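You operate a simulated robot arm through the tools that you are given. There is no shell and no other tool. Be economical: measure what you need, move in short steps, check, and stop when the job is done.

The job below is to be done with a simulated robot arm. You get a single attempt, and the scene is never put back.

TASK
Oil the red pin's tip and seat it in the setting block.
Fine: oil first, from the tin; lid back on; switch the gauge on and leave it on. The other pins stay dry in the rack.

The check looks at the end state, three seconds after you hand in, the way a careful person would. Anything else that was tipped, shoved, dropped, spilled or broken makes it a failure. Lids that push on must go on centred and level and be pressed home; caps that screw on are set level and turned clockwise until they are tight.

THE ROBOT
A 6-joint arm with a two-finger parallel gripper, fixed in place. Base frame: the origin is at the foot of the arm, x ahead of it, y to its left, z up; the work surface is at about z = 0.85. Lengths are in m, angles in degrees, forces in N, time in s.
With the tool pointing down near the work surface it reaches from about 0.26 to 0.68 m from the base axis. Its first joint turns from -66.0 to 66.0 degrees. Payload 2.9 kg.
The TCP is the grasp point between the finger pads, 0.03 m short of the fingertips. In the tool frame z runs along the fingers and y along their closing line. Largest opening 0.11 m; finger width 0.02, thickness 0.01; the body of the gripper, 0.048 by 0.112 m, starts 0.055 m behind the TCP.
Orientation is that of the tool frame in the base frame, as a unit quaternion [w, x, y, z]. With the fingers straight down and closing along the base's y, the tool's x points along the base's -x, its y along +y and its z along -z.

THE INTERFACE
- The arm moves only by the tool arm_command. Its argument "series" is a list of rows, each a list of 3 entries, a list of its own where there are three numbers: the shift along the tool's x, y, z in m, then the turn, a rotation vector about the tool's x, y, z in degrees, then the finger opening in m, from 0 to 0.11. In form: [[[dx, dy, dz], [ax, ay, az], jaw], ...]. A call has 1 to 8 rows; each row is the pose to reach, as a shift and turn from the pose commanded when the call began, along the tool's axes at that moment. Each row takes 0.2 s and may step no farther than 0.05 m and 8.6 degrees from the row before; otherwise, or with a gripper value out of range, the whole call is refused. Where a pose cannot be reached the arm comes as near as it can. A force on the tool above 90 N (or 10 N above the force at the start of the call, whichever is more), or a blocked arm, ends the call early, and 0.2 s more pass. The fingers move at their own pace (about 0.108 m/s each) and stop on an object; they squeeze with about 40 N. The grip force told is the motor's: it shows also when the fingers shut on nothing. Time passes only in rows, and 0.2 s behind the last, so rows that repeat a pose let the fingers close. It gives the time, the measured TCP pose, the force on the tool (base axes), the opening and the grip force at its end, in the units of the frame above (readings bear some noise), with the torque about the TCP (base axes, N m) and any sound that the robot's microphone picked up, and new pictures: "show" is both (left out), scene, wrist or none.
- Cameras (640 x 400 px; columns grow to the right, rows downward): "scene" is fixed at [0.0832, 0.4385, 1.3881]; the picture's right is [-0.71, -0.70, 0.00], its down [-0.36, 0.37, -0.86] and it looks along [0.60, -0.61, -0.52] (base axes); focal length 272 px, centre (320, 200). "wrist" rides on the gripper at [0.072, 0.017, -0.103] in the tool frame; the picture's right is [-0.23, 0.97, 0.00], its down [-0.76, -0.18, -0.62] and it looks along [-0.61, -0.14, 0.78] (tool axes); focal length 222 px, centre (320, 200). There is no depth. A picture from a camera that has moved, and an enlarged one, comes with that camera's place and axes in the base frame and with its lens.
- enlarge(camera, box): a new picture of the part [left, top, right, bottom] of that camera's present view, enlarged. The clock stands still meanwhile.
- sign_off(): hands the job in; it is judged then, once.

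Work in short steps. Places have to be worked out from the pictures, the camera data and where the tool is seen: move nearer, look again, correct. Check each grasp and each placing, and mend what went wrong. You have 120 turns and 200 pictures in all, those below and enlarged ones among them. Open the gripper and draw the arm clear of the work before you hand the job in, unless the task says otherwise; then end with one line.

The tools are called after "Request:" as a command line: name --argument value ..., lists and objects as JSON in quotes. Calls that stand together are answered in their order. arm_command: Moves the arm, as the interface text tells. Its arguments: {"type":"object","properties":{"series":{"type":"array","items":{"type":"array"}},"show":{"type":"string","enum":["both","scene","wrist","none"]}},"required":["series"]} The other tools are called the same way: enlarge (camera, box) takes an enlarged picture of a part of a camera's view; sign_off () hands the job in.

At the start:

```text
time_s: 0.0
tcp_pos: [0.477, -0.0007, 1.2171]
tcp_rot: [-0.001, 0.0, 1.0, 0.0]
contact_force: [-0.1, -0.4, 0.3]
ft_torque: [-0.02, 0.0, 0.01]
opening: 0.1101
finger_force: 0.0
```

scene: 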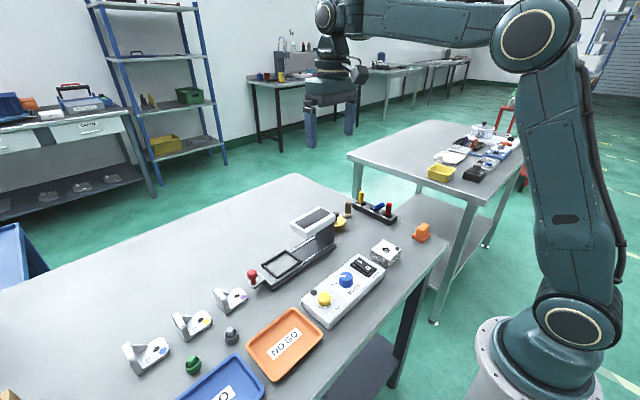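
wrist: 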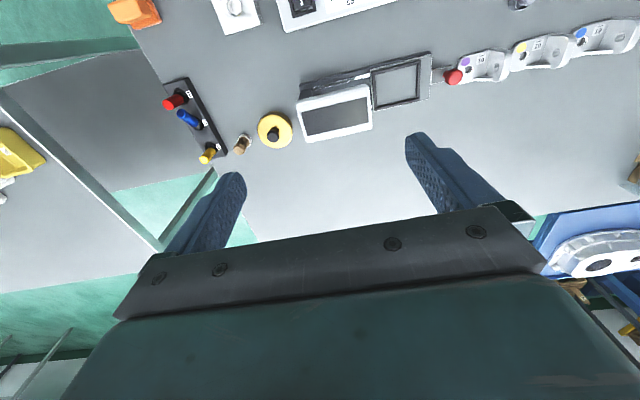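

The table holds a pin rack (red, blue, yellow), a yellow tin, a gauge with a screen, a control box and more. I'll enlarge to identify them.

Request:
enlarge --camera "scene" --box '[240, 180, 440, 305]'

Request:
enlarge --camera "scene" --box '[320, 190, 440, 265]'

Request:
enlarge --camera "wrist" --box '[140, 0, 460, 200]'

Request:
enlarge --camera "scene" --box '[100, 260, 400, 400]'

```text
3.20 times, centred on (340, 242) of scene
camera zoom: at [0.0832, 0.4385, 1.3881], right [-0.71, -0.7, 0.0], down [-0.36, 0.37, -0.86], along [0.6, -0.61, -0.52], focal length 870 px, centre (256, 64)
```

zoom: 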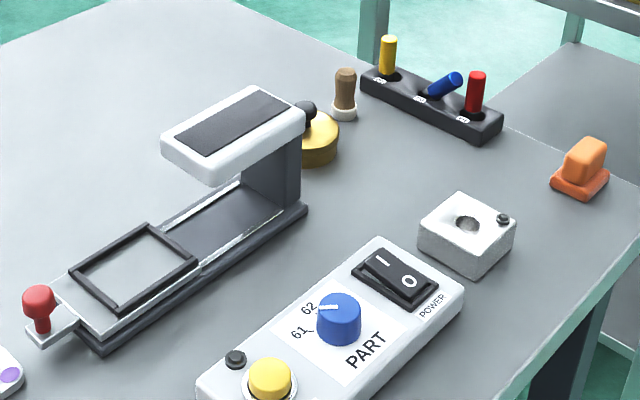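

```text
5.33 times, centred on (380, 228) of scene
camera zoom: at [0.0832, 0.4385, 1.3881], right [-0.71, -0.7, 0.0], down [-0.36, 0.37, -0.86], along [0.6, -0.61, -0.52], focal length 1449 px, centre (0, 53)
```

zoom: 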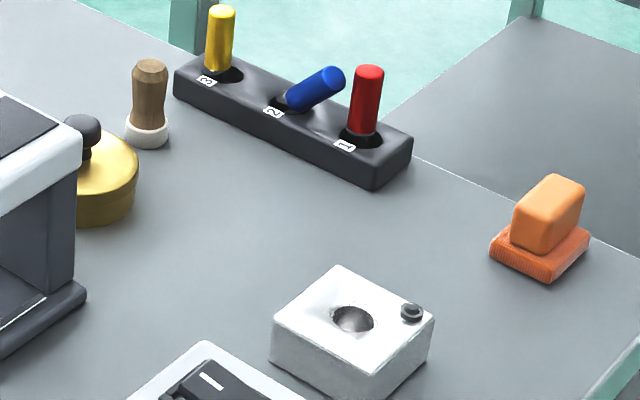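

```text
2.00 times, centred on (300, 100) of wrist
camera zoom: at [0.4041, 0.0152, 1.3212], right [0.23, 0.97, 0.0], down [0.76, -0.18, 0.62], along [0.61, -0.14, -0.78], focal length 444 px, centre (360, 400)
```

zoom: 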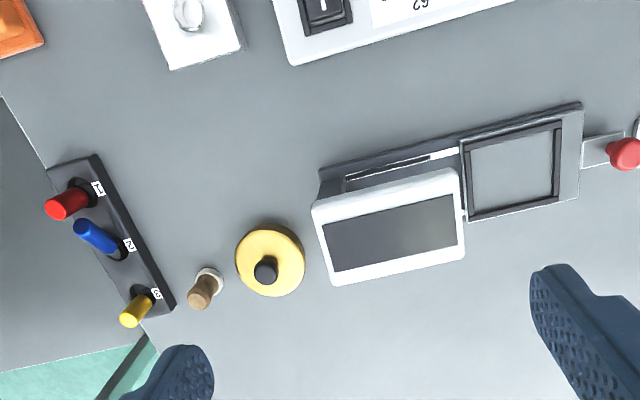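

```text
2.13 times, centred on (250, 330) of scene
camera zoom: at [0.0832, 0.4385, 1.3881], right [-0.71, -0.7, 0.0], down [-0.36, 0.37, -0.86], along [0.6, -0.61, -0.52], focal length 580 px, centre (469, -77)
```

zoom: 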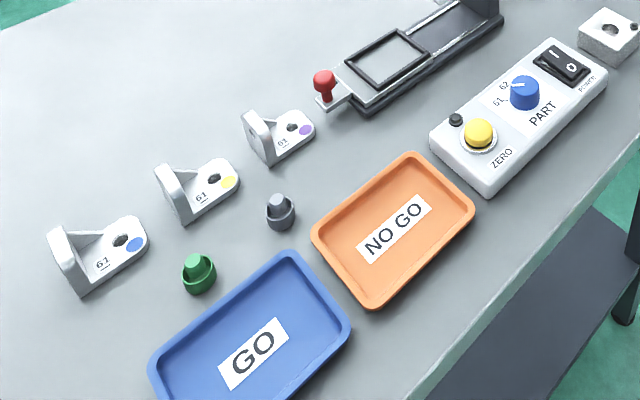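

The tin with a knobbed lid is near (0.55,-0.11), red pin near (0.447,-0.253), setting block near (0.356,-0.105), power rocker near (0.38,0.0). I'll move nearer above the rack/tin area for a better look.

Request:
arm_command --series '[[[0.0, -0.04, 0.03], [0, 0, 0], 0.11], [[0.0, -0.08, 0.06], [0, 0, 0], 0.11], [[0.0, -0.12, 0.09], [0, 0, 0], 0.11], [[0.0, -0.15, 0.115], [0, 0, 0], 0.11]]' --show "wrist"

```text
time_s: 1.0
tcp_pos: [0.4762, -0.1528, 1.1044]
tcp_rot: [0.0, 0.0, 1.0, -0.001]
contact_force: [-0.1, 0.1, 0.7]
ft_torque: [-0.01, 0.0, -0.01]
opening: 0.1097
finger_force: 0.1
camera wrist: at [0.4038, -0.1363, 1.2074], right [0.23, 0.97, 0.0], down [0.76, -0.18, 0.62], along [0.61, -0.14, -0.78], focal length 222 px, centre (320, 200)
```

wrist: 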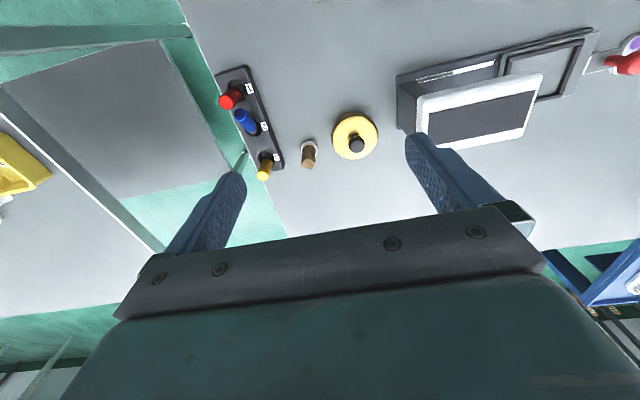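

Request:
enlarge --camera "wrist" --box '[200, 50, 400, 200]'

Request:
enlarge --camera "scene" --box '[330, 240, 410, 290]'

```text
2.67 times, centred on (300, 125) of wrist
camera zoom: at [0.4038, -0.1363, 1.2074], right [0.23, 0.97, 0.0], down [0.76, -0.18, 0.62], along [0.61, -0.14, -0.78], focal length 592 px, centre (373, 400)
```

zoom: 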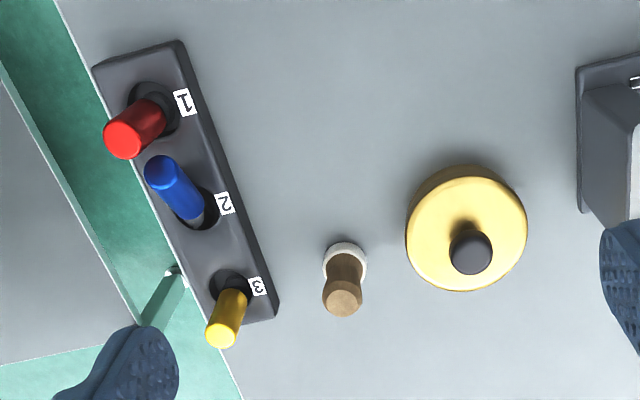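

```text
8.00 times, centred on (370, 265) of scene
camera zoom: at [0.0832, 0.4385, 1.3881], right [-0.71, -0.7, 0.0], down [-0.36, 0.37, -0.86], along [0.6, -0.61, -0.52], focal length 2174 px, centre (-80, -320)
```

zoom: 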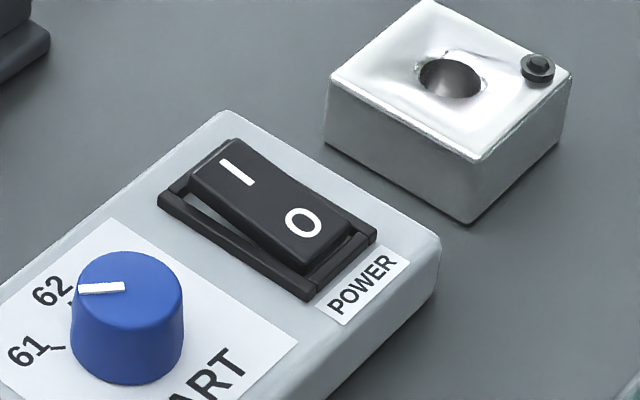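

The rocker is on O (O end down). The knob is about (0.555,-0.114,0.895). I'll get above it and look again.

Request:
arm_command --series '[[[-0.03, 0.012, 0.03], [0, 0, 0], 0.09], [[-0.06, 0.025, 0.06], [0, 0, 0], 0.07], [[-0.079, 0.038, 0.084], [0, 0, 0], 0.05], [[-0.079, 0.038, 0.084], [0, 0, 0], 0.05]]' --show "both"

```text
time_s: 2.0
tcp_pos: [0.5577, -0.1137, 1.0169]
tcp_rot: [0.0, 0.001, 1.0, 0.0]
contact_force: [0.0, -0.8, -0.3]
ft_torque: [0.03, -0.01, 0.0]
opening: 0.0502
finger_force: 0.1
camera wrist: at [0.4844, -0.0972, 1.12], right [0.23, 0.97, 0.0], down [0.76, -0.18, 0.62], along [0.61, -0.14, -0.78], focal length 222 px, centre (320, 200)
```

scene: 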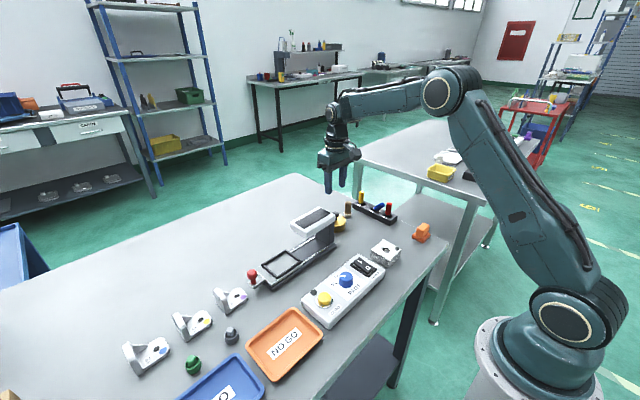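
wrist: 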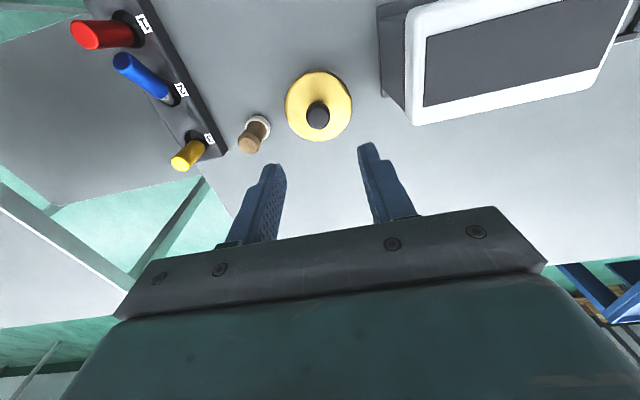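

Request:
enlarge --camera "wrist" --box '[220, 50, 400, 230]'

Request:
enlarge --camera "scene" --box '[310, 170, 410, 240]'

```text
2.22 times, centred on (310, 140) of wrist
camera zoom: at [0.4844, -0.0972, 1.12], right [0.23, 0.97, 0.0], down [0.76, -0.18, 0.62], along [0.61, -0.14, -0.78], focal length 494 px, centre (342, 333)
```

zoom: 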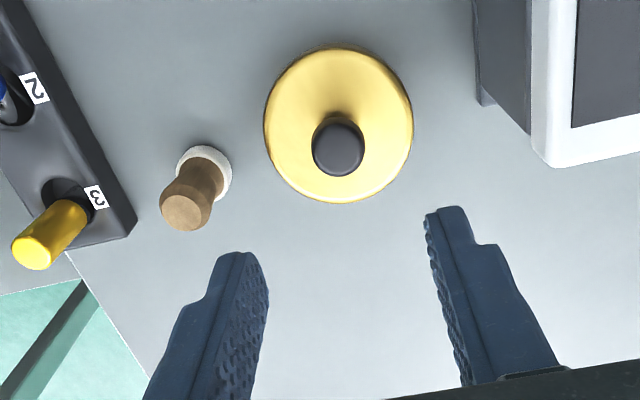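

```text
5.71 times, centred on (360, 205) of scene
camera zoom: at [0.0832, 0.4385, 1.3881], right [-0.71, -0.7, 0.0], down [-0.36, 0.37, -0.86], along [0.6, -0.61, -0.52], focal length 1553 px, centre (91, 171)
```

zoom: 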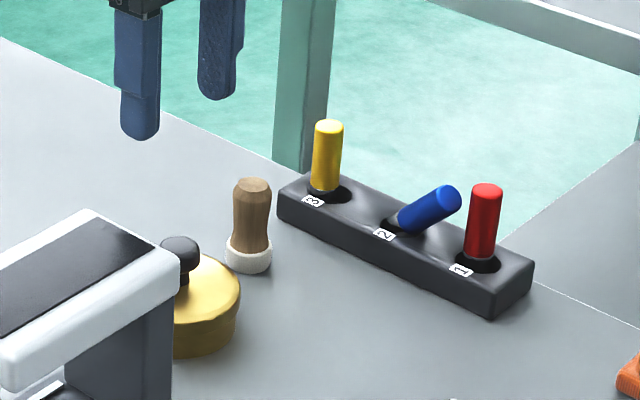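

Knob top triangulates to about (0.556,-0.1145,0.897), ~23 mm wide. I'll lower the fingers around it in steps, to just above the lid face.

Request:
arm_command --series '[[[0.0, -0.001, 0.045], [0, 0, 0], 0.05], [[0.0, -0.001, 0.085], [0, 0, 0], 0.05]]' --show "both"

Request:
enlarge --camera "wrist" --box '[220, 50, 400, 230]'

Request:
enlarge --camera "scene" --box '[310, 170, 410, 240]'

```text
time_s: 2.6
tcp_pos: [0.555, -0.1132, 0.9326]
tcp_rot: [0.001, 0.001, 1.0, 0.0]
contact_force: [-0.1, 0.6, 0.3]
ft_torque: [-0.04, -0.01, 0.0]
opening: 0.0498
finger_force: 0.1
camera wrist: at [0.4815, -0.0966, 1.0356], right [0.23, 0.97, 0.0], down [0.76, -0.18, 0.62], along [0.61, -0.14, -0.78], focal length 222 px, centre (320, 200)
```

scene: 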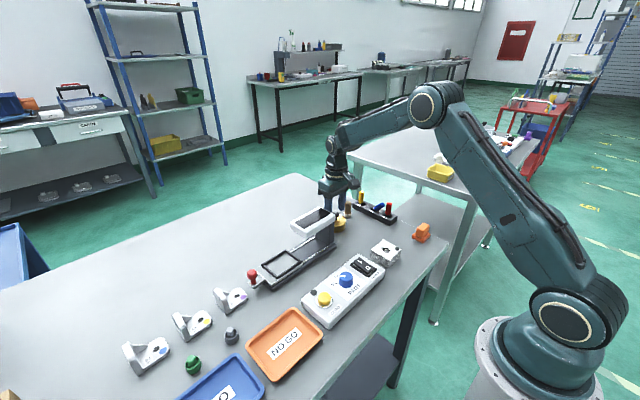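
wrist: 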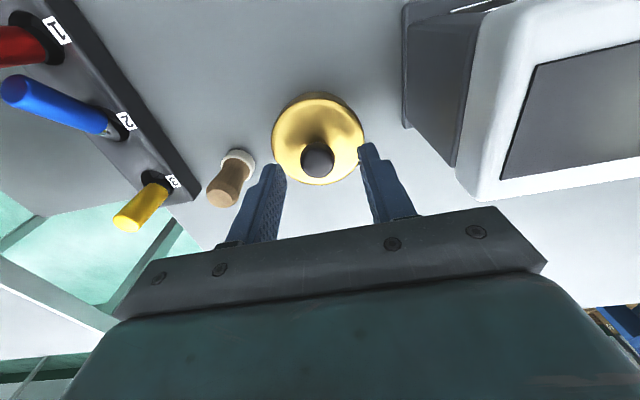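

```text
2.22 times, centred on (310, 140) of wrist
camera zoom: at [0.4815, -0.0966, 1.0356], right [0.23, 0.97, 0.0], down [0.76, -0.18, 0.62], along [0.61, -0.14, -0.78], focal length 494 px, centre (342, 333)
```

zoom: 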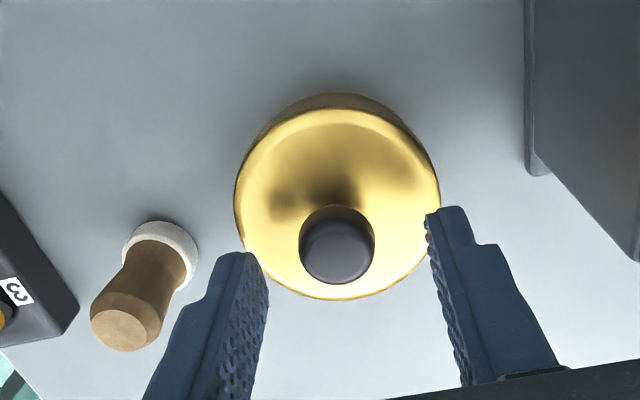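

```text
5.71 times, centred on (360, 205) of scene
camera zoom: at [0.0832, 0.4385, 1.3881], right [-0.71, -0.7, 0.0], down [-0.36, 0.37, -0.86], along [0.6, -0.61, -0.52], focal length 1553 px, centre (91, 171)
```

zoom: 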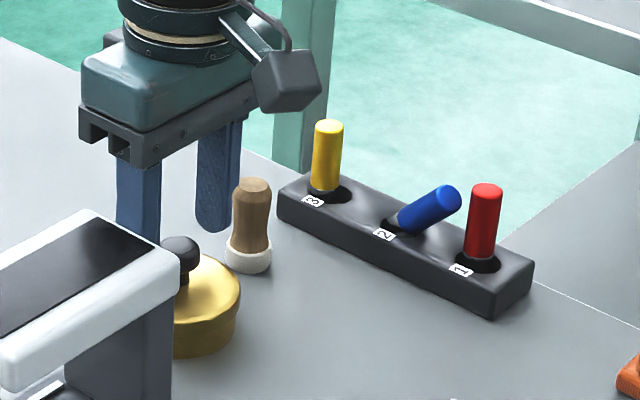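

Well centred. Lower 18 mm and close on the knob.

Request:
arm_command --series '[[[0.0, -0.001, 0.018], [0, 0, 0], 0.05], [[0.0, -0.001, 0.018], [0, 0, 0], 0.01], [[0.0, -0.001, 0.018], [0, 0, 0], 0.01], [[0.0, -0.001, 0.018], [0, 0, 0], 0.01]]' --show "both"

Request:
enlarge --camera "wrist" --box '[220, 50, 400, 230]'

```text
time_s: 3.6
tcp_pos: [0.5529, -0.1145, 0.9148]
tcp_rot: [0.0, 0.0, 1.0, 0.0]
contact_force: [0.6, -0.2, 0.4]
ft_torque: [0.01, 0.0, 0.01]
opening: 0.0233
finger_force: 40.6
heard: snap
camera wrist: at [0.481, -0.098, 1.019], right [0.23, 0.97, 0.0], down [0.76, -0.18, 0.62], along [0.61, -0.14, -0.78], focal length 222 px, centre (320, 200)
```

scene: 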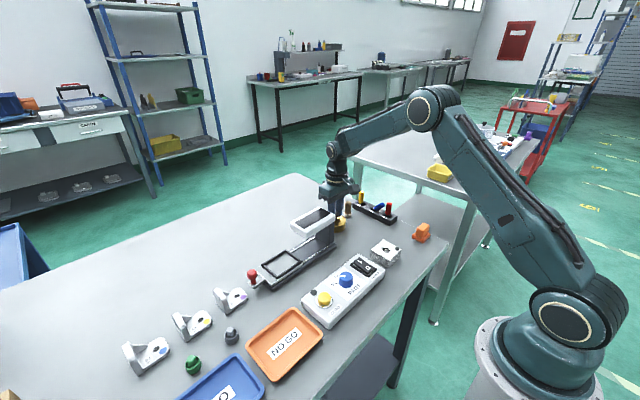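
wrist: 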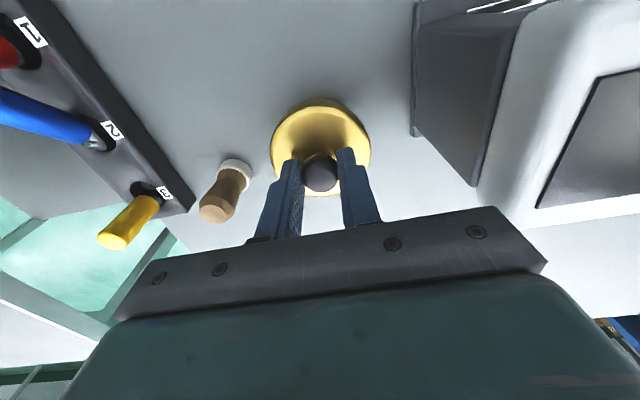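

```text
2.22 times, centred on (310, 140) of wrist
camera zoom: at [0.481, -0.098, 1.019], right [0.23, 0.97, 0.0], down [0.76, -0.18, 0.62], along [0.61, -0.14, -0.78], focal length 494 px, centre (342, 333)
```

zoom: 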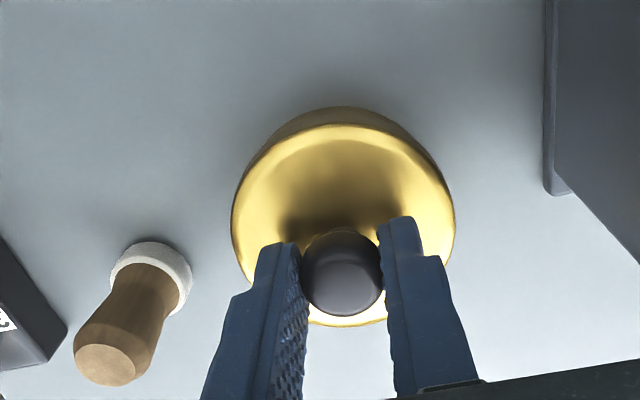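

Knob gripped (23 mm). Try a gentle lift and watch the force and whether the tin body follows.

Request:
arm_command --series '[[[0.0, 0, -0.004], [0, 0, 0], 0.01], [[0.0, 0, -0.008], [0, 0, 0], 0.01], [[0.0, 0, -0.015], [0, 0, 0], 0.01]]' --show "both"

Request:
enlarge --camera "wrist" --box '[220, 50, 400, 230]'

Request:
enlarge --camera "scene" --box '[310, 170, 410, 240]'

```text
time_s: 4.4
tcp_pos: [0.5554, -0.1149, 0.9302]
tcp_rot: [0.0, 0.0, 1.0, 0.0]
contact_force: [0.2, 0.2, 0.6]
ft_torque: [0.01, -0.04, 0.02]
opening: 0.025
finger_force: 0.3
camera wrist: at [0.4826, -0.0981, 1.0342], right [0.23, 0.97, 0.0], down [0.76, -0.18, 0.62], along [0.61, -0.14, -0.78], focal length 222 px, centre (320, 200)
```

scene: 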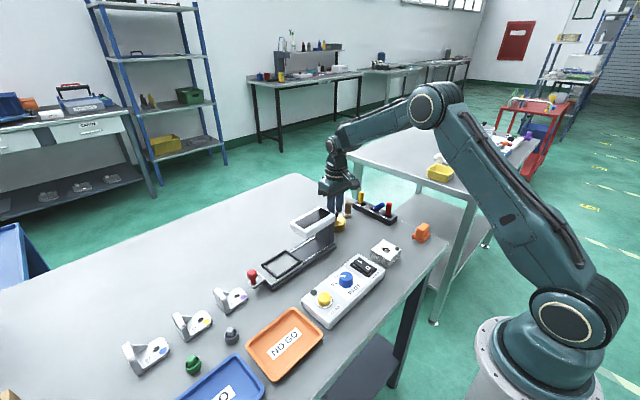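
wrist: 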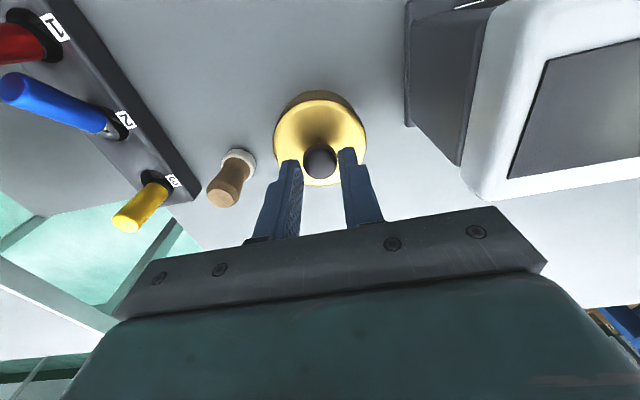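

```text
2.22 times, centred on (310, 140) of wrist
camera zoom: at [0.4826, -0.0981, 1.0342], right [0.23, 0.97, 0.0], down [0.76, -0.18, 0.62], along [0.61, -0.14, -0.78], focal length 494 px, centre (342, 333)
```

zoom: 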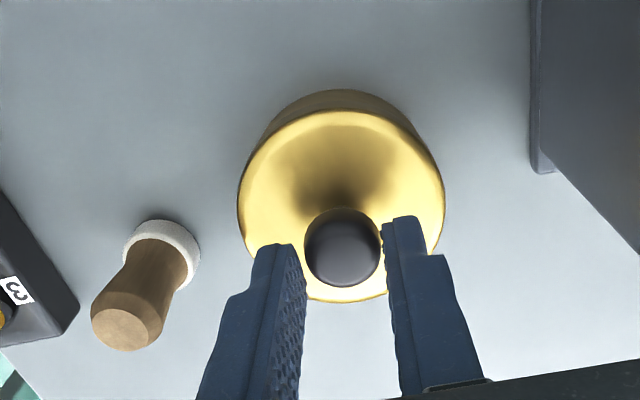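

```text
5.71 times, centred on (360, 205) of scene
camera zoom: at [0.0832, 0.4385, 1.3881], right [-0.71, -0.7, 0.0], down [-0.36, 0.37, -0.86], along [0.6, -0.61, -0.52], focal length 1553 px, centre (91, 171)
```

zoom: 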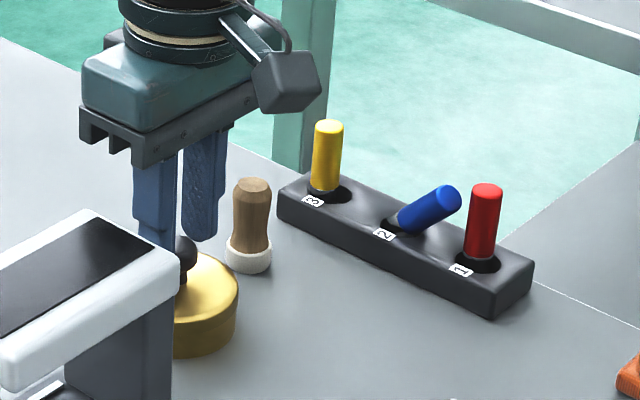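

The fingers seem to have slid off the knob. Hold a row to see what the fingers do.

Request:
arm_command --series '[[[0.0, 0, 0], [0, 0, 0], 0.026], [[0.0, 0, 0], [0, 0, 0], 0.026]]' --show "none"

Request:
enlarge --camera "wrist" --box '[270, 100, 370, 200]'

```text
time_s: 5.0
tcp_pos: [0.5559, -0.1151, 0.9311]
tcp_rot: [-0.001, -0.001, 1.0, 0.0]
contact_force: [0.2, -1.1, 0.5]
ft_torque: [-0.01, 0.05, 0.01]
opening: 0.0261
finger_force: 0.1
```

```text
4.00 times, centred on (320, 150) of wrist
camera zoom: at [0.4825, -0.0981, 1.034], right [0.23, 0.97, 0.0], down [0.76, -0.18, 0.62], along [0.61, -0.14, -0.78], focal length 888 px, centre (320, 400)
```

zoom: 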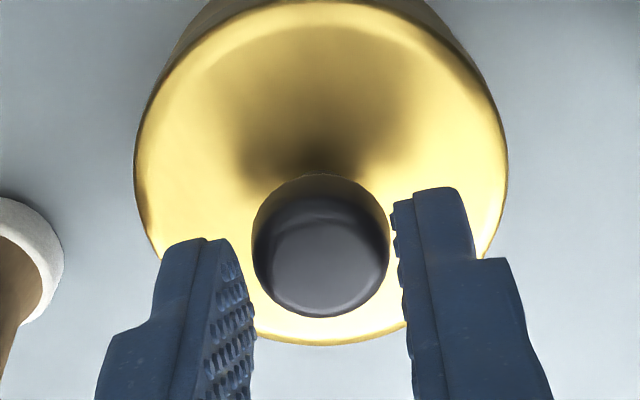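

The grip was too high on the rounded knob. I'll go deeper in small steps with slightly open fingers, watching for contact with the lid.

Request:
arm_command --series '[[[0.0, 0, 0.0], [0, 0, 0], 0.034], [[0.0, 0, 0.018], [0, 0, 0], 0.034], [[0.0, 0, 0.023], [0, 0, 0], 0.034]]' --show "none"

Request:
enlarge --camera "scene" --box '[320, 190, 370, 240]'

```text
time_s: 5.8
tcp_pos: [0.5552, -0.1156, 0.9103]
tcp_rot: [0.001, 0.0, 1.0, 0.0]
contact_force: [-14.7, 1.7, 30.6]
ft_torque: [0.13, 0.46, 0.0]
opening: 0.034
finger_force: 0.1
heard: snap
```

```text
8.00 times, centred on (345, 215) of scene
camera zoom: at [0.0823, 0.4387, 1.3881], right [-0.71, -0.7, 0.0], down [-0.36, 0.37, -0.86], along [0.6, -0.61, -0.52], focal length 2174 px, centre (120, 80)
```

zoom: 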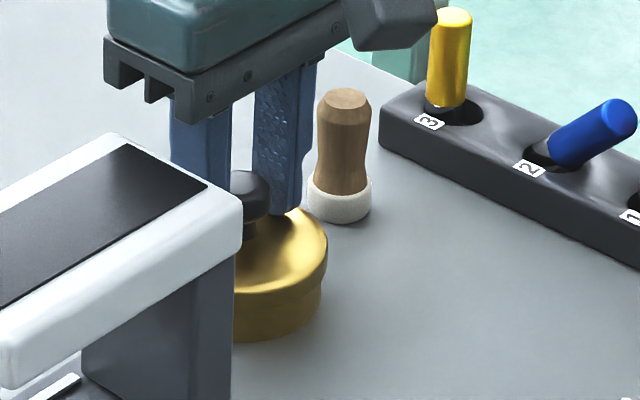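

The fingertips met the lid dome at TCP z≈0.911, slightly on the base side. I'll ease up 2 mm, shift 3 mm outward, and grip there.

Request:
arm_command --series '[[[-0.003, 0, -0.003], [0, 0, 0], 0.034], [[-0.003, 0, -0.002], [0, 0, 0], 0.005], [[-0.003, 0, -0.002], [0, 0, 0], 0.005], [[-0.003, 0, -0.002], [0, 0, 0], 0.005]]' --show "none"

Request:
enlarge --camera "wrist" --box '[270, 100, 370, 200]'

```text
time_s: 6.8
tcp_pos: [0.5594, -0.1145, 0.9102]
tcp_rot: [0.002, -0.002, 1.0, 0.0]
contact_force: [-1.5, 3.8, 25.3]
ft_torque: [0.11, 0.1, -0.03]
opening: 0.0235
finger_force: 40.2
```

```text
4.00 times, centred on (320, 150) of wrist
camera zoom: at [0.4864, -0.0985, 1.0137], right [0.23, 0.97, 0.0], down [0.76, -0.18, 0.63], along [0.61, -0.14, -0.78], focal length 888 px, centre (320, 400)
```

zoom: 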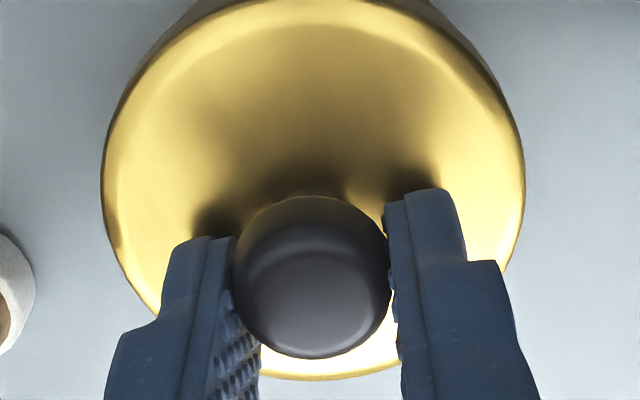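

Firm grip low on the knob. Lift slowly.

Request:
arm_command --series '[[[0, 0, -0.004], [0, 0, 0], 0.005], [[0, 0, -0.008], [0, 0, 0], 0.005]]' --show "none"

Request:
enlarge --camera "scene" --box '[320, 190, 370, 240]'

```text
time_s: 7.4
tcp_pos: [0.5579, -0.1166, 0.9158]
tcp_rot: [-0.002, 0.0, 1.0, 0.0]
contact_force: [-0.7, -0.4, -0.1]
ft_torque: [0.04, -0.02, -0.02]
opening: 0.0233
finger_force: 40.2
heard: snap
```

```text
8.00 times, centred on (345, 215) of scene
camera zoom: at [0.0832, 0.4385, 1.3881], right [-0.71, -0.7, 0.0], down [-0.36, 0.37, -0.86], along [0.6, -0.61, -0.52], focal length 2174 px, centre (120, 80)
```

zoom: 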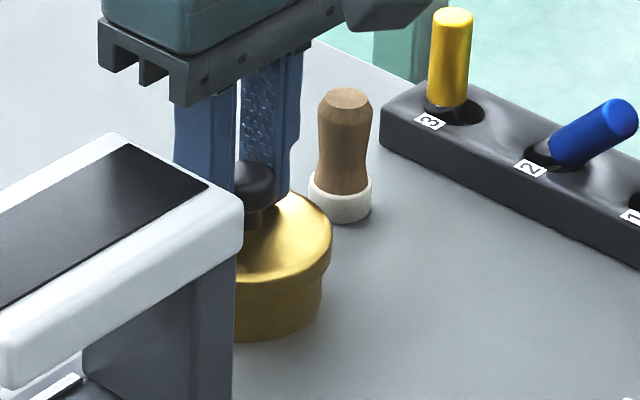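

The snap was the lid coming free; lid is rising. Continue to lift 50 mm.

Request:
arm_command --series '[[[0, 0, -0.01], [0, 0, 0], 0.005], [[0, 0, -0.03], [0, 0, 0], 0.005], [[0, 0, -0.06], [0, 0, 0], 0.005]]' --show "both"

Request:
enlarge --camera "scene" --box '[310, 170, 390, 240]'

Request:
enlarge --camera "wrist" --box '[240, 60, 400, 220]'

```text
time_s: 8.2
tcp_pos: [0.5603, -0.1155, 0.9761]
tcp_rot: [0.0, 0.0, 1.0, 0.0]
contact_force: [-1.0, -0.4, -0.4]
ft_torque: [-0.01, -0.02, 0.0]
opening: 0.0234
finger_force: 39.7
camera wrist: at [0.4876, -0.0989, 1.0801], right [0.23, 0.97, 0.0], down [0.76, -0.18, 0.62], along [0.61, -0.14, -0.78], focal length 222 px, centre (320, 200)
```

scene: 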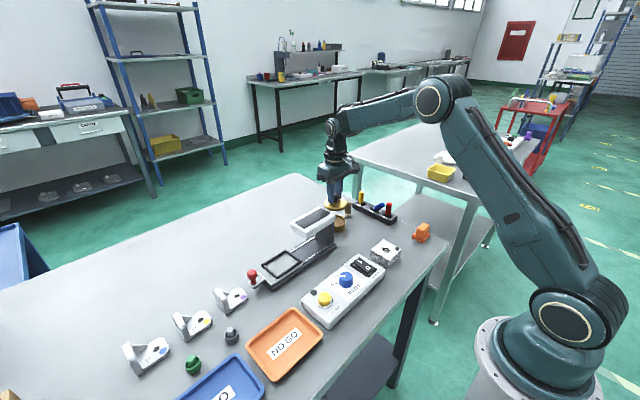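
wrist: 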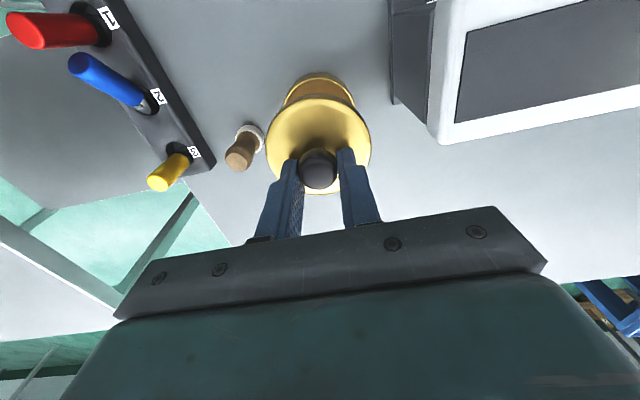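

```text
5.71 times, centred on (350, 205) of scene
camera zoom: at [0.0832, 0.4385, 1.3881], right [-0.71, -0.7, 0.0], down [-0.36, 0.37, -0.86], along [0.6, -0.61, -0.52], focal length 1553 px, centre (149, 171)
```

zoom: 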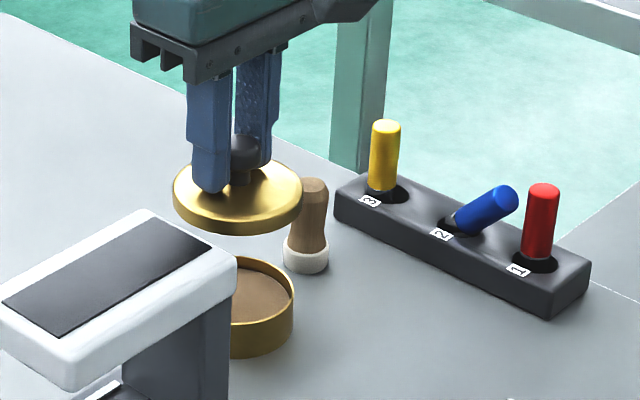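

```text
2.50 times, centred on (320, 140) of wrist
camera zoom: at [0.4876, -0.0989, 1.0801], right [0.23, 0.97, 0.0], down [0.76, -0.18, 0.62], along [0.61, -0.14, -0.78], focal length 555 px, centre (320, 350)
```

zoom: 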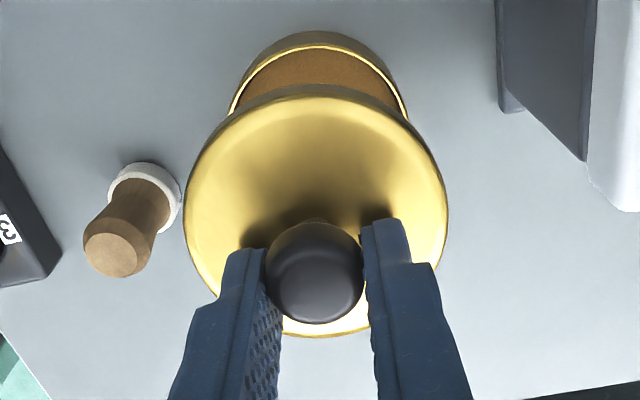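

The tin contains a brown soaked pad. I'll put the lid on clear table around (0.455,-0.155), first at height.

Request:
arm_command --series '[[[0.035, -0.013, 0], [0, 0, 0], 0.005], [[0.07, -0.026, 0], [0, 0, 0], 0.005], [[0.104, -0.04, 0], [0, 0, 0], 0.005], [[0.104, -0.04, 0.04], [0, 0, 0], 0.005], [[0.104, -0.04, 0.06], [0, 0, 0], 0.005]]' --show "both"

Request:
enlarge --camera "scene" --box '[330, 180, 420, 260]'

```text
time_s: 9.4
tcp_pos: [0.4571, -0.1567, 0.9168]
tcp_rot: [0.0, 0.0, 1.0, 0.001]
contact_force: [-0.3, -0.7, 0.6]
ft_torque: [-0.01, 0.0, -0.03]
opening: 0.0233
finger_force: 40.2
camera wrist: at [0.3838, -0.1397, 1.0205], right [0.23, 0.97, 0.0], down [0.76, -0.18, 0.62], along [0.61, -0.14, -0.78], focal length 222 px, centre (320, 200)
```

scene: 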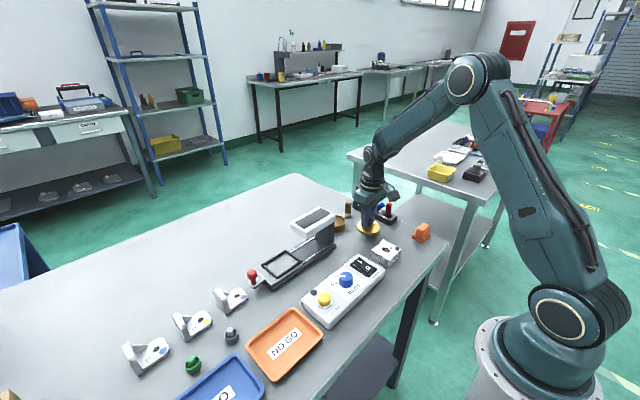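
wrist: 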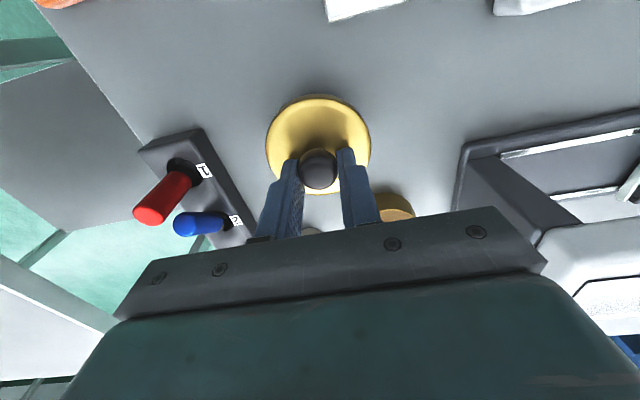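

```text
5.00 times, centred on (375, 220) of scene
camera zoom: at [0.0832, 0.4385, 1.3881], right [-0.71, -0.7, 0.0], down [-0.36, 0.37, -0.86], along [0.6, -0.61, -0.52], focal length 1359 px, centre (45, 100)
```

zoom: 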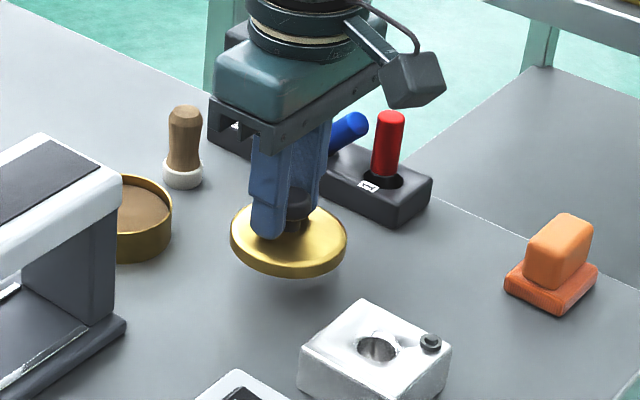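

Clear of everything. Lower in small steps until it touches the table.

Request:
arm_command --series '[[[0, 0, 0.008], [0, 0, 0], 0.005], [[0, 0, 0.016], [0, 0, 0], 0.005], [[0, 0, 0.02], [0, 0, 0], 0.005], [[0, 0, 0.024], [0, 0, 0], 0.005]]' --show "none"

Request:
enlarge --camera "scene" --box '[330, 180, 420, 260]'

```text
time_s: 10.4
tcp_pos: [0.4568, -0.1552, 0.8936]
tcp_rot: [0.0, 0.0, 1.0, 0.0]
contact_force: [-0.1, -0.7, -0.6]
ft_torque: [-0.01, -0.01, 0.04]
opening: 0.0231
finger_force: 40.0
```

```text
5.00 times, centred on (375, 220) of scene
camera zoom: at [0.0832, 0.4385, 1.3881], right [-0.71, -0.7, 0.0], down [-0.36, 0.37, -0.86], along [0.6, -0.61, -0.52], focal length 1359 px, centre (45, 100)
```

zoom: 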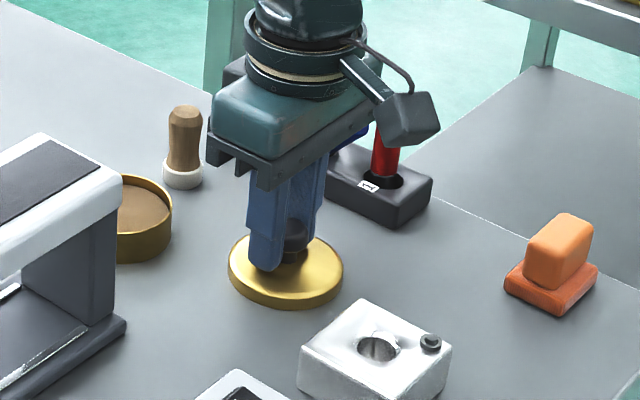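

Request:
arm_command --series '[[[0, 0, 0.002], [0, 0, 0], 0.005], [[0, 0, 0.004], [0, 0, 0], 0.005], [[0, 0, 0.005], [0, 0, 0], 0.005]]' --show "none"

```text
time_s: 11.2
tcp_pos: [0.4559, -0.155, 0.888]
tcp_rot: [0.0, 0.0, 1.0, 0.0]
contact_force: [-0.5, -0.2, 0.3]
ft_torque: [0.0, -0.02, -0.02]
opening: 0.023
finger_force: 40.1
```

Still no contact; continue in 2 mm steps.

Request:
arm_command --series '[[[0, 0, 0.002], [0, 0, 0], 0.005], [[0, 0, 0.004], [0, 0, 0], 0.005]]' --show "none"

Request:
enlarge --camera "scene" --box '[345, 200, 405, 250]'

```text
time_s: 11.8
tcp_pos: [0.4551, -0.1566, 0.8856]
tcp_rot: [0.001, 0.0, 1.0, 0.0]
contact_force: [-3.3, 1.8, 7.5]
ft_torque: [0.01, -0.01, -0.03]
opening: 0.0232
finger_force: 39.6
```

```text
8.00 times, centred on (375, 225) of scene
camera zoom: at [0.083, 0.4386, 1.3881], right [-0.71, -0.7, 0.0], down [-0.36, 0.37, -0.86], along [0.6, -0.61, -0.52], focal length 2174 px, centre (-120, 0)
```

zoom: 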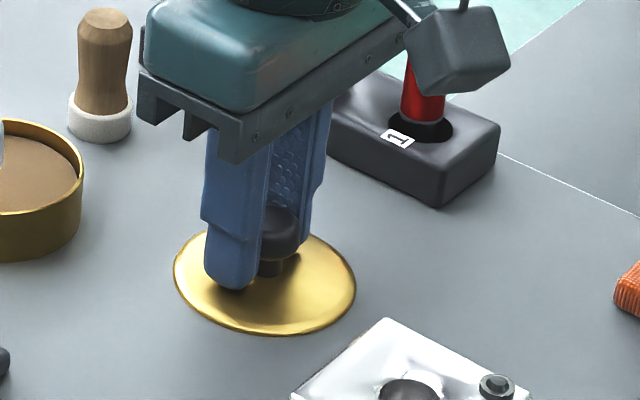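

Contact at TCP z 0.886: the lid is on the table. Release and rise.

Request:
arm_command --series '[[[0, 0, -0.001], [0, 0, 0], 0.045], [[0, 0, -0.001], [0, 0, 0], 0.045], [[0, 0, -0.04], [0, 0, 0], 0.045], [[0, 0, -0.09], [0, 0, 0], 0.045], [[0, 0, -0.13], [0, 0, 0], 0.045]]' --show "both"

Request:
enlarge --camera "scene" --box '[330, 180, 420, 260]'

Request:
enlarge --camera "wrist" --box '[130, 60, 430, 260]'

```text
time_s: 13.0
tcp_pos: [0.453, -0.1548, 1.0153]
tcp_rot: [-0.001, 0.0, 1.0, 0.0]
contact_force: [-1.0, 0.5, 0.0]
ft_torque: [0.07, -0.02, -0.02]
opening: 0.0449
finger_force: 0.0
camera wrist: at [0.3808, -0.1388, 1.1186], right [0.23, 0.97, 0.0], down [0.76, -0.18, 0.62], along [0.61, -0.14, -0.78], focal length 222 px, centre (320, 200)
```

scene: 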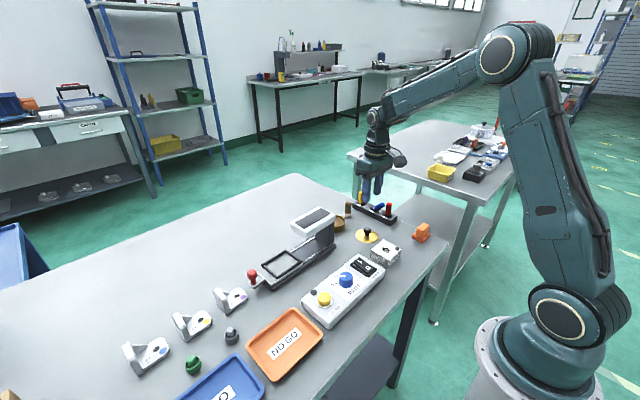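
wrist: 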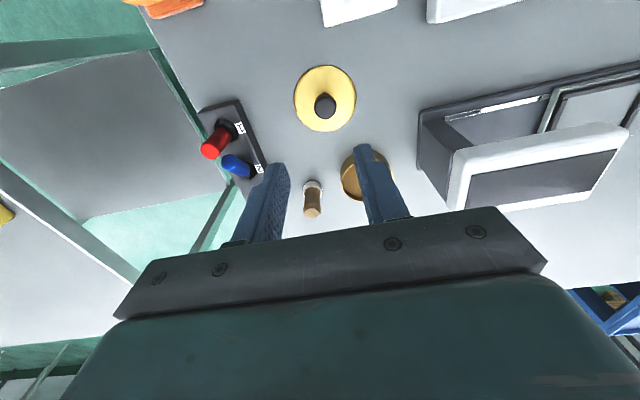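

```text
5.00 times, centred on (375, 220) of scene
camera zoom: at [0.0832, 0.4385, 1.3881], right [-0.71, -0.7, 0.0], down [-0.36, 0.37, -0.86], along [0.6, -0.61, -0.52], focal length 1359 px, centre (45, 100)
```

zoom: 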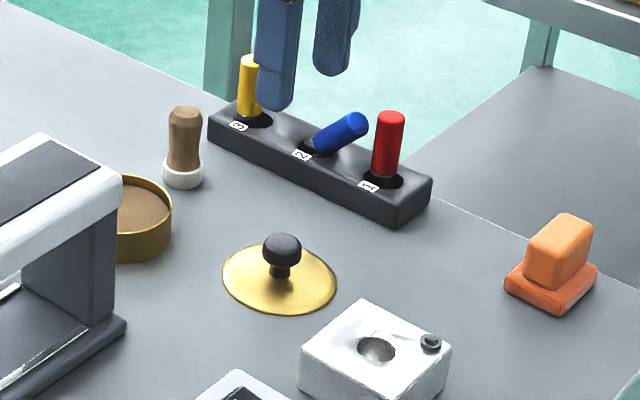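

```text
2.00 times, centred on (280, 160) of wrist
camera zoom: at [0.3808, -0.1388, 1.1186], right [0.23, 0.97, 0.0], down [0.76, -0.18, 0.62], along [0.61, -0.14, -0.78], focal length 444 px, centre (400, 280)
```

zoom: 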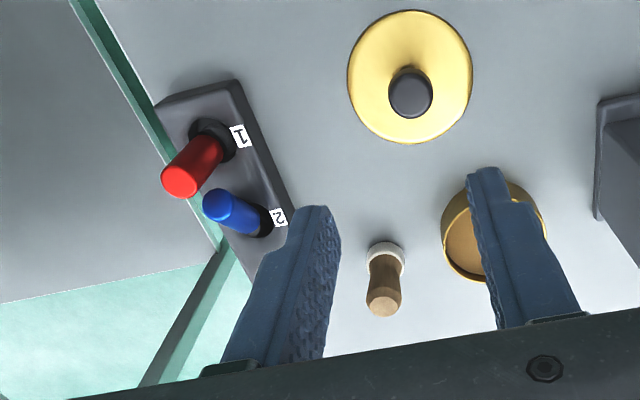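

Lid sits flat on the table. Red pin top triangulates to about (0.456,-0.270,0.906), blue's top to (0.481,-0.268,0.892). Move above red and look.

Request:
arm_command --series '[[[0, -0.04, 0], [0, 0, 0], 0.045], [[0, -0.08, 0.01], [0, 0, 0], 0.045], [[0, -0.113, 0.045], [0, 0, 0], 0.04]]' --show "both"

Request:
enlarge --camera "scene" --box '[340, 170, 420, 240]'

Request:
enlarge --camera "wrist" --box '[240, 60, 400, 220]'

```text
time_s: 13.8
tcp_pos: [0.4523, -0.2676, 0.9691]
tcp_rot: [-0.001, 0.0, 1.0, 0.001]
contact_force: [0.8, -0.6, -0.4]
ft_torque: [0.0, -0.03, -0.01]
opening: 0.0399
finger_force: 0.1
camera wrist: at [0.3798, -0.2509, 1.0735], right [0.23, 0.97, 0.0], down [0.76, -0.18, 0.62], along [0.61, -0.14, -0.78], focal length 222 px, centre (320, 200)
```

scene: 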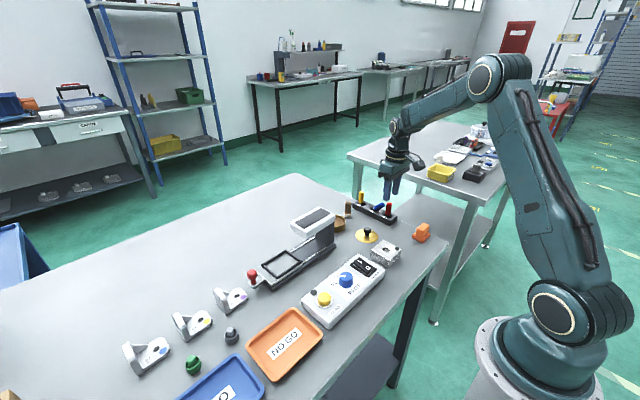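
wrist: 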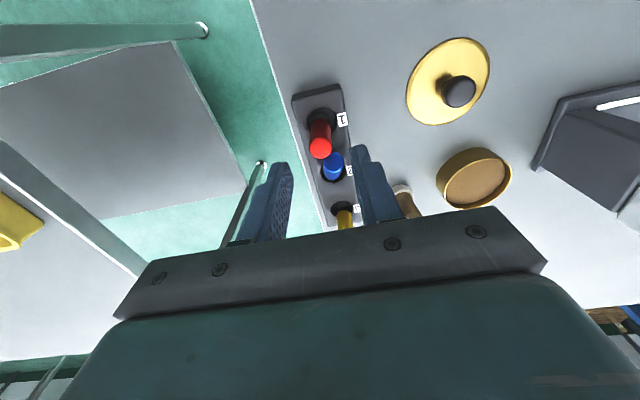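

```text
5.71 times, centred on (380, 205) of scene
camera zoom: at [0.0832, 0.4385, 1.3881], right [-0.71, -0.7, 0.0], down [-0.36, 0.37, -0.86], along [0.6, -0.61, -0.52], focal length 1553 px, centre (-23, 171)
```

zoom: 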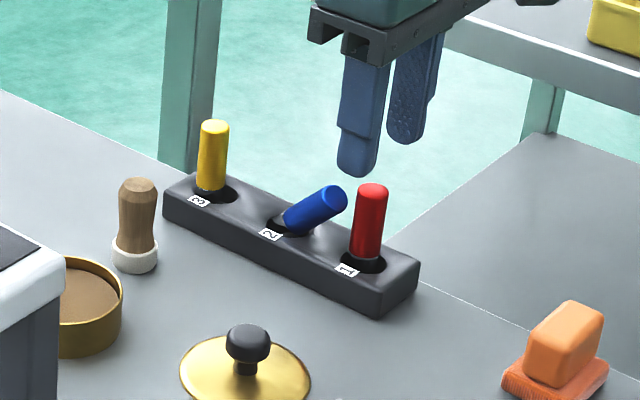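

```text
2.50 times, centred on (320, 140) of wrist
camera zoom: at [0.3798, -0.2509, 1.0735], right [0.23, 0.97, 0.0], down [0.76, -0.18, 0.62], along [0.61, -0.14, -0.78], focal length 555 px, centre (320, 350)
```

zoom: 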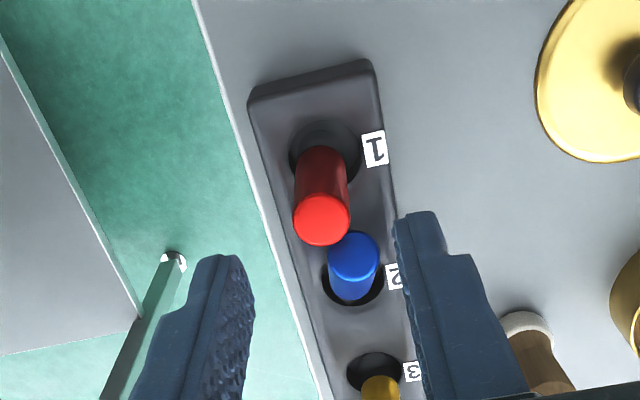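

Red is centred between the fingers and blue lies clear of the finger width. Descend around it with the tips staying above the rack.

Request:
arm_command --series '[[[0, 0.001, 0.03], [0, 0, 0], 0.04], [[0, 0.001, 0.055], [0, 0, 0], 0.04]]' --show "none"

Request:
enlarge --camera "scene" --box '[360, 190, 410, 230]'

Request:
enlarge --camera "wrist" --box '[240, 60, 400, 220]'

```text
time_s: 14.4
tcp_pos: [0.4544, -0.2674, 0.915]
tcp_rot: [0.0, 0.0, 1.0, 0.001]
contact_force: [0.5, 0.2, -0.3]
ft_torque: [-0.02, -0.04, 0.03]
opening: 0.04
finger_force: 0.1
```

```text
10.00 times, centred on (385, 210) of scene
camera zoom: at [0.0832, 0.4385, 1.3881], right [-0.71, -0.7, 0.0], down [-0.36, 0.37, -0.86], along [0.6, -0.61, -0.52], focal length 2718 px, centre (-330, 100)
```

zoom: 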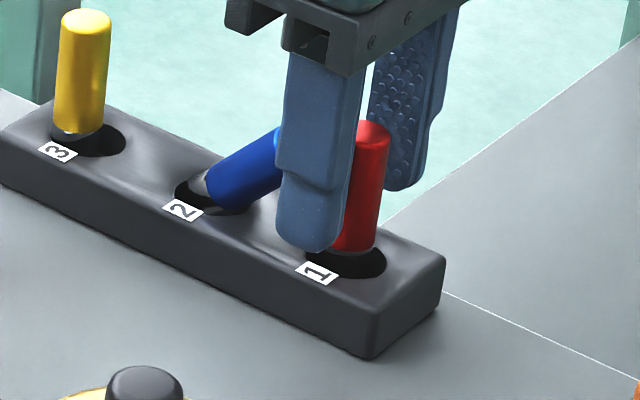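

```text
2.50 times, centred on (320, 140) of wrist
camera zoom: at [0.3809, -0.2505, 1.0189], right [0.23, 0.97, 0.0], down [0.76, -0.18, 0.62], along [0.61, -0.14, -0.78], focal length 555 px, centre (320, 350)
```

zoom: 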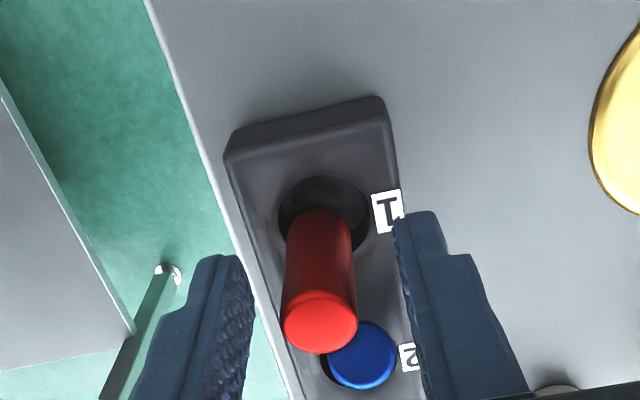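

Fingers straddle red, aligned in x. Lower 7 mm and close.

Request:
arm_command --series '[[[0, 0, 0.007], [0, 0, 0], 0.04], [[0, 0, 0.007], [0, 0, 0], 0.005], [[0, 0, 0.007], [0, 0, 0], 0.005], [[0, 0, 0.007], [0, 0, 0], 0.005]]' --show "none"

Request:
enlarge --camera "scene" --box '[360, 190, 410, 230]'

Request:
enlarge --camera "wrist" --box '[240, 60, 400, 220]'

```text
time_s: 15.4
tcp_pos: [0.4554, -0.2672, 0.9093]
tcp_rot: [0.0, 0.001, 1.0, 0.0]
contact_force: [0.8, -0.6, 0.1]
ft_torque: [-0.04, -0.01, 0.01]
opening: 0.0163
finger_force: 39.7
```

```text
10.00 times, centred on (385, 210) of scene
camera zoom: at [0.0832, 0.4385, 1.3881], right [-0.71, -0.7, 0.0], down [-0.36, 0.37, -0.86], along [0.6, -0.61, -0.52], focal length 2718 px, centre (-330, 100)
```

zoom: 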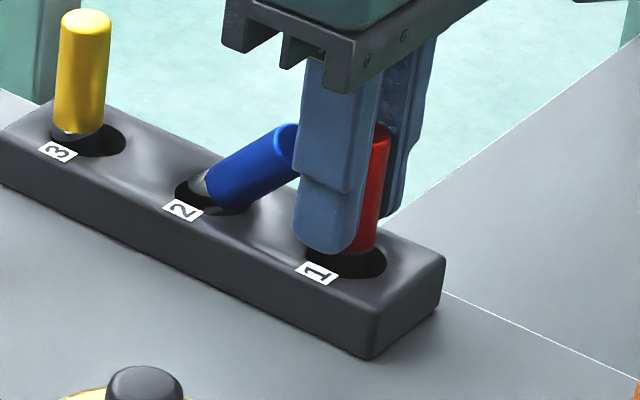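

```text
2.50 times, centred on (320, 140) of wrist
camera zoom: at [0.3813, -0.2506, 1.0122], right [0.23, 0.97, 0.0], down [0.76, -0.18, 0.62], along [0.61, -0.14, -0.78], focal length 555 px, centre (320, 350)
```

zoom: 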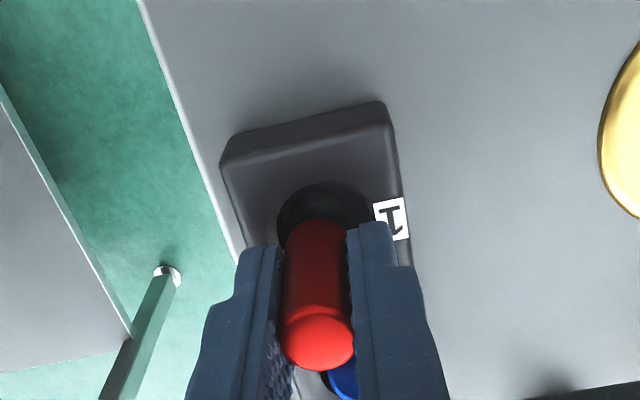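

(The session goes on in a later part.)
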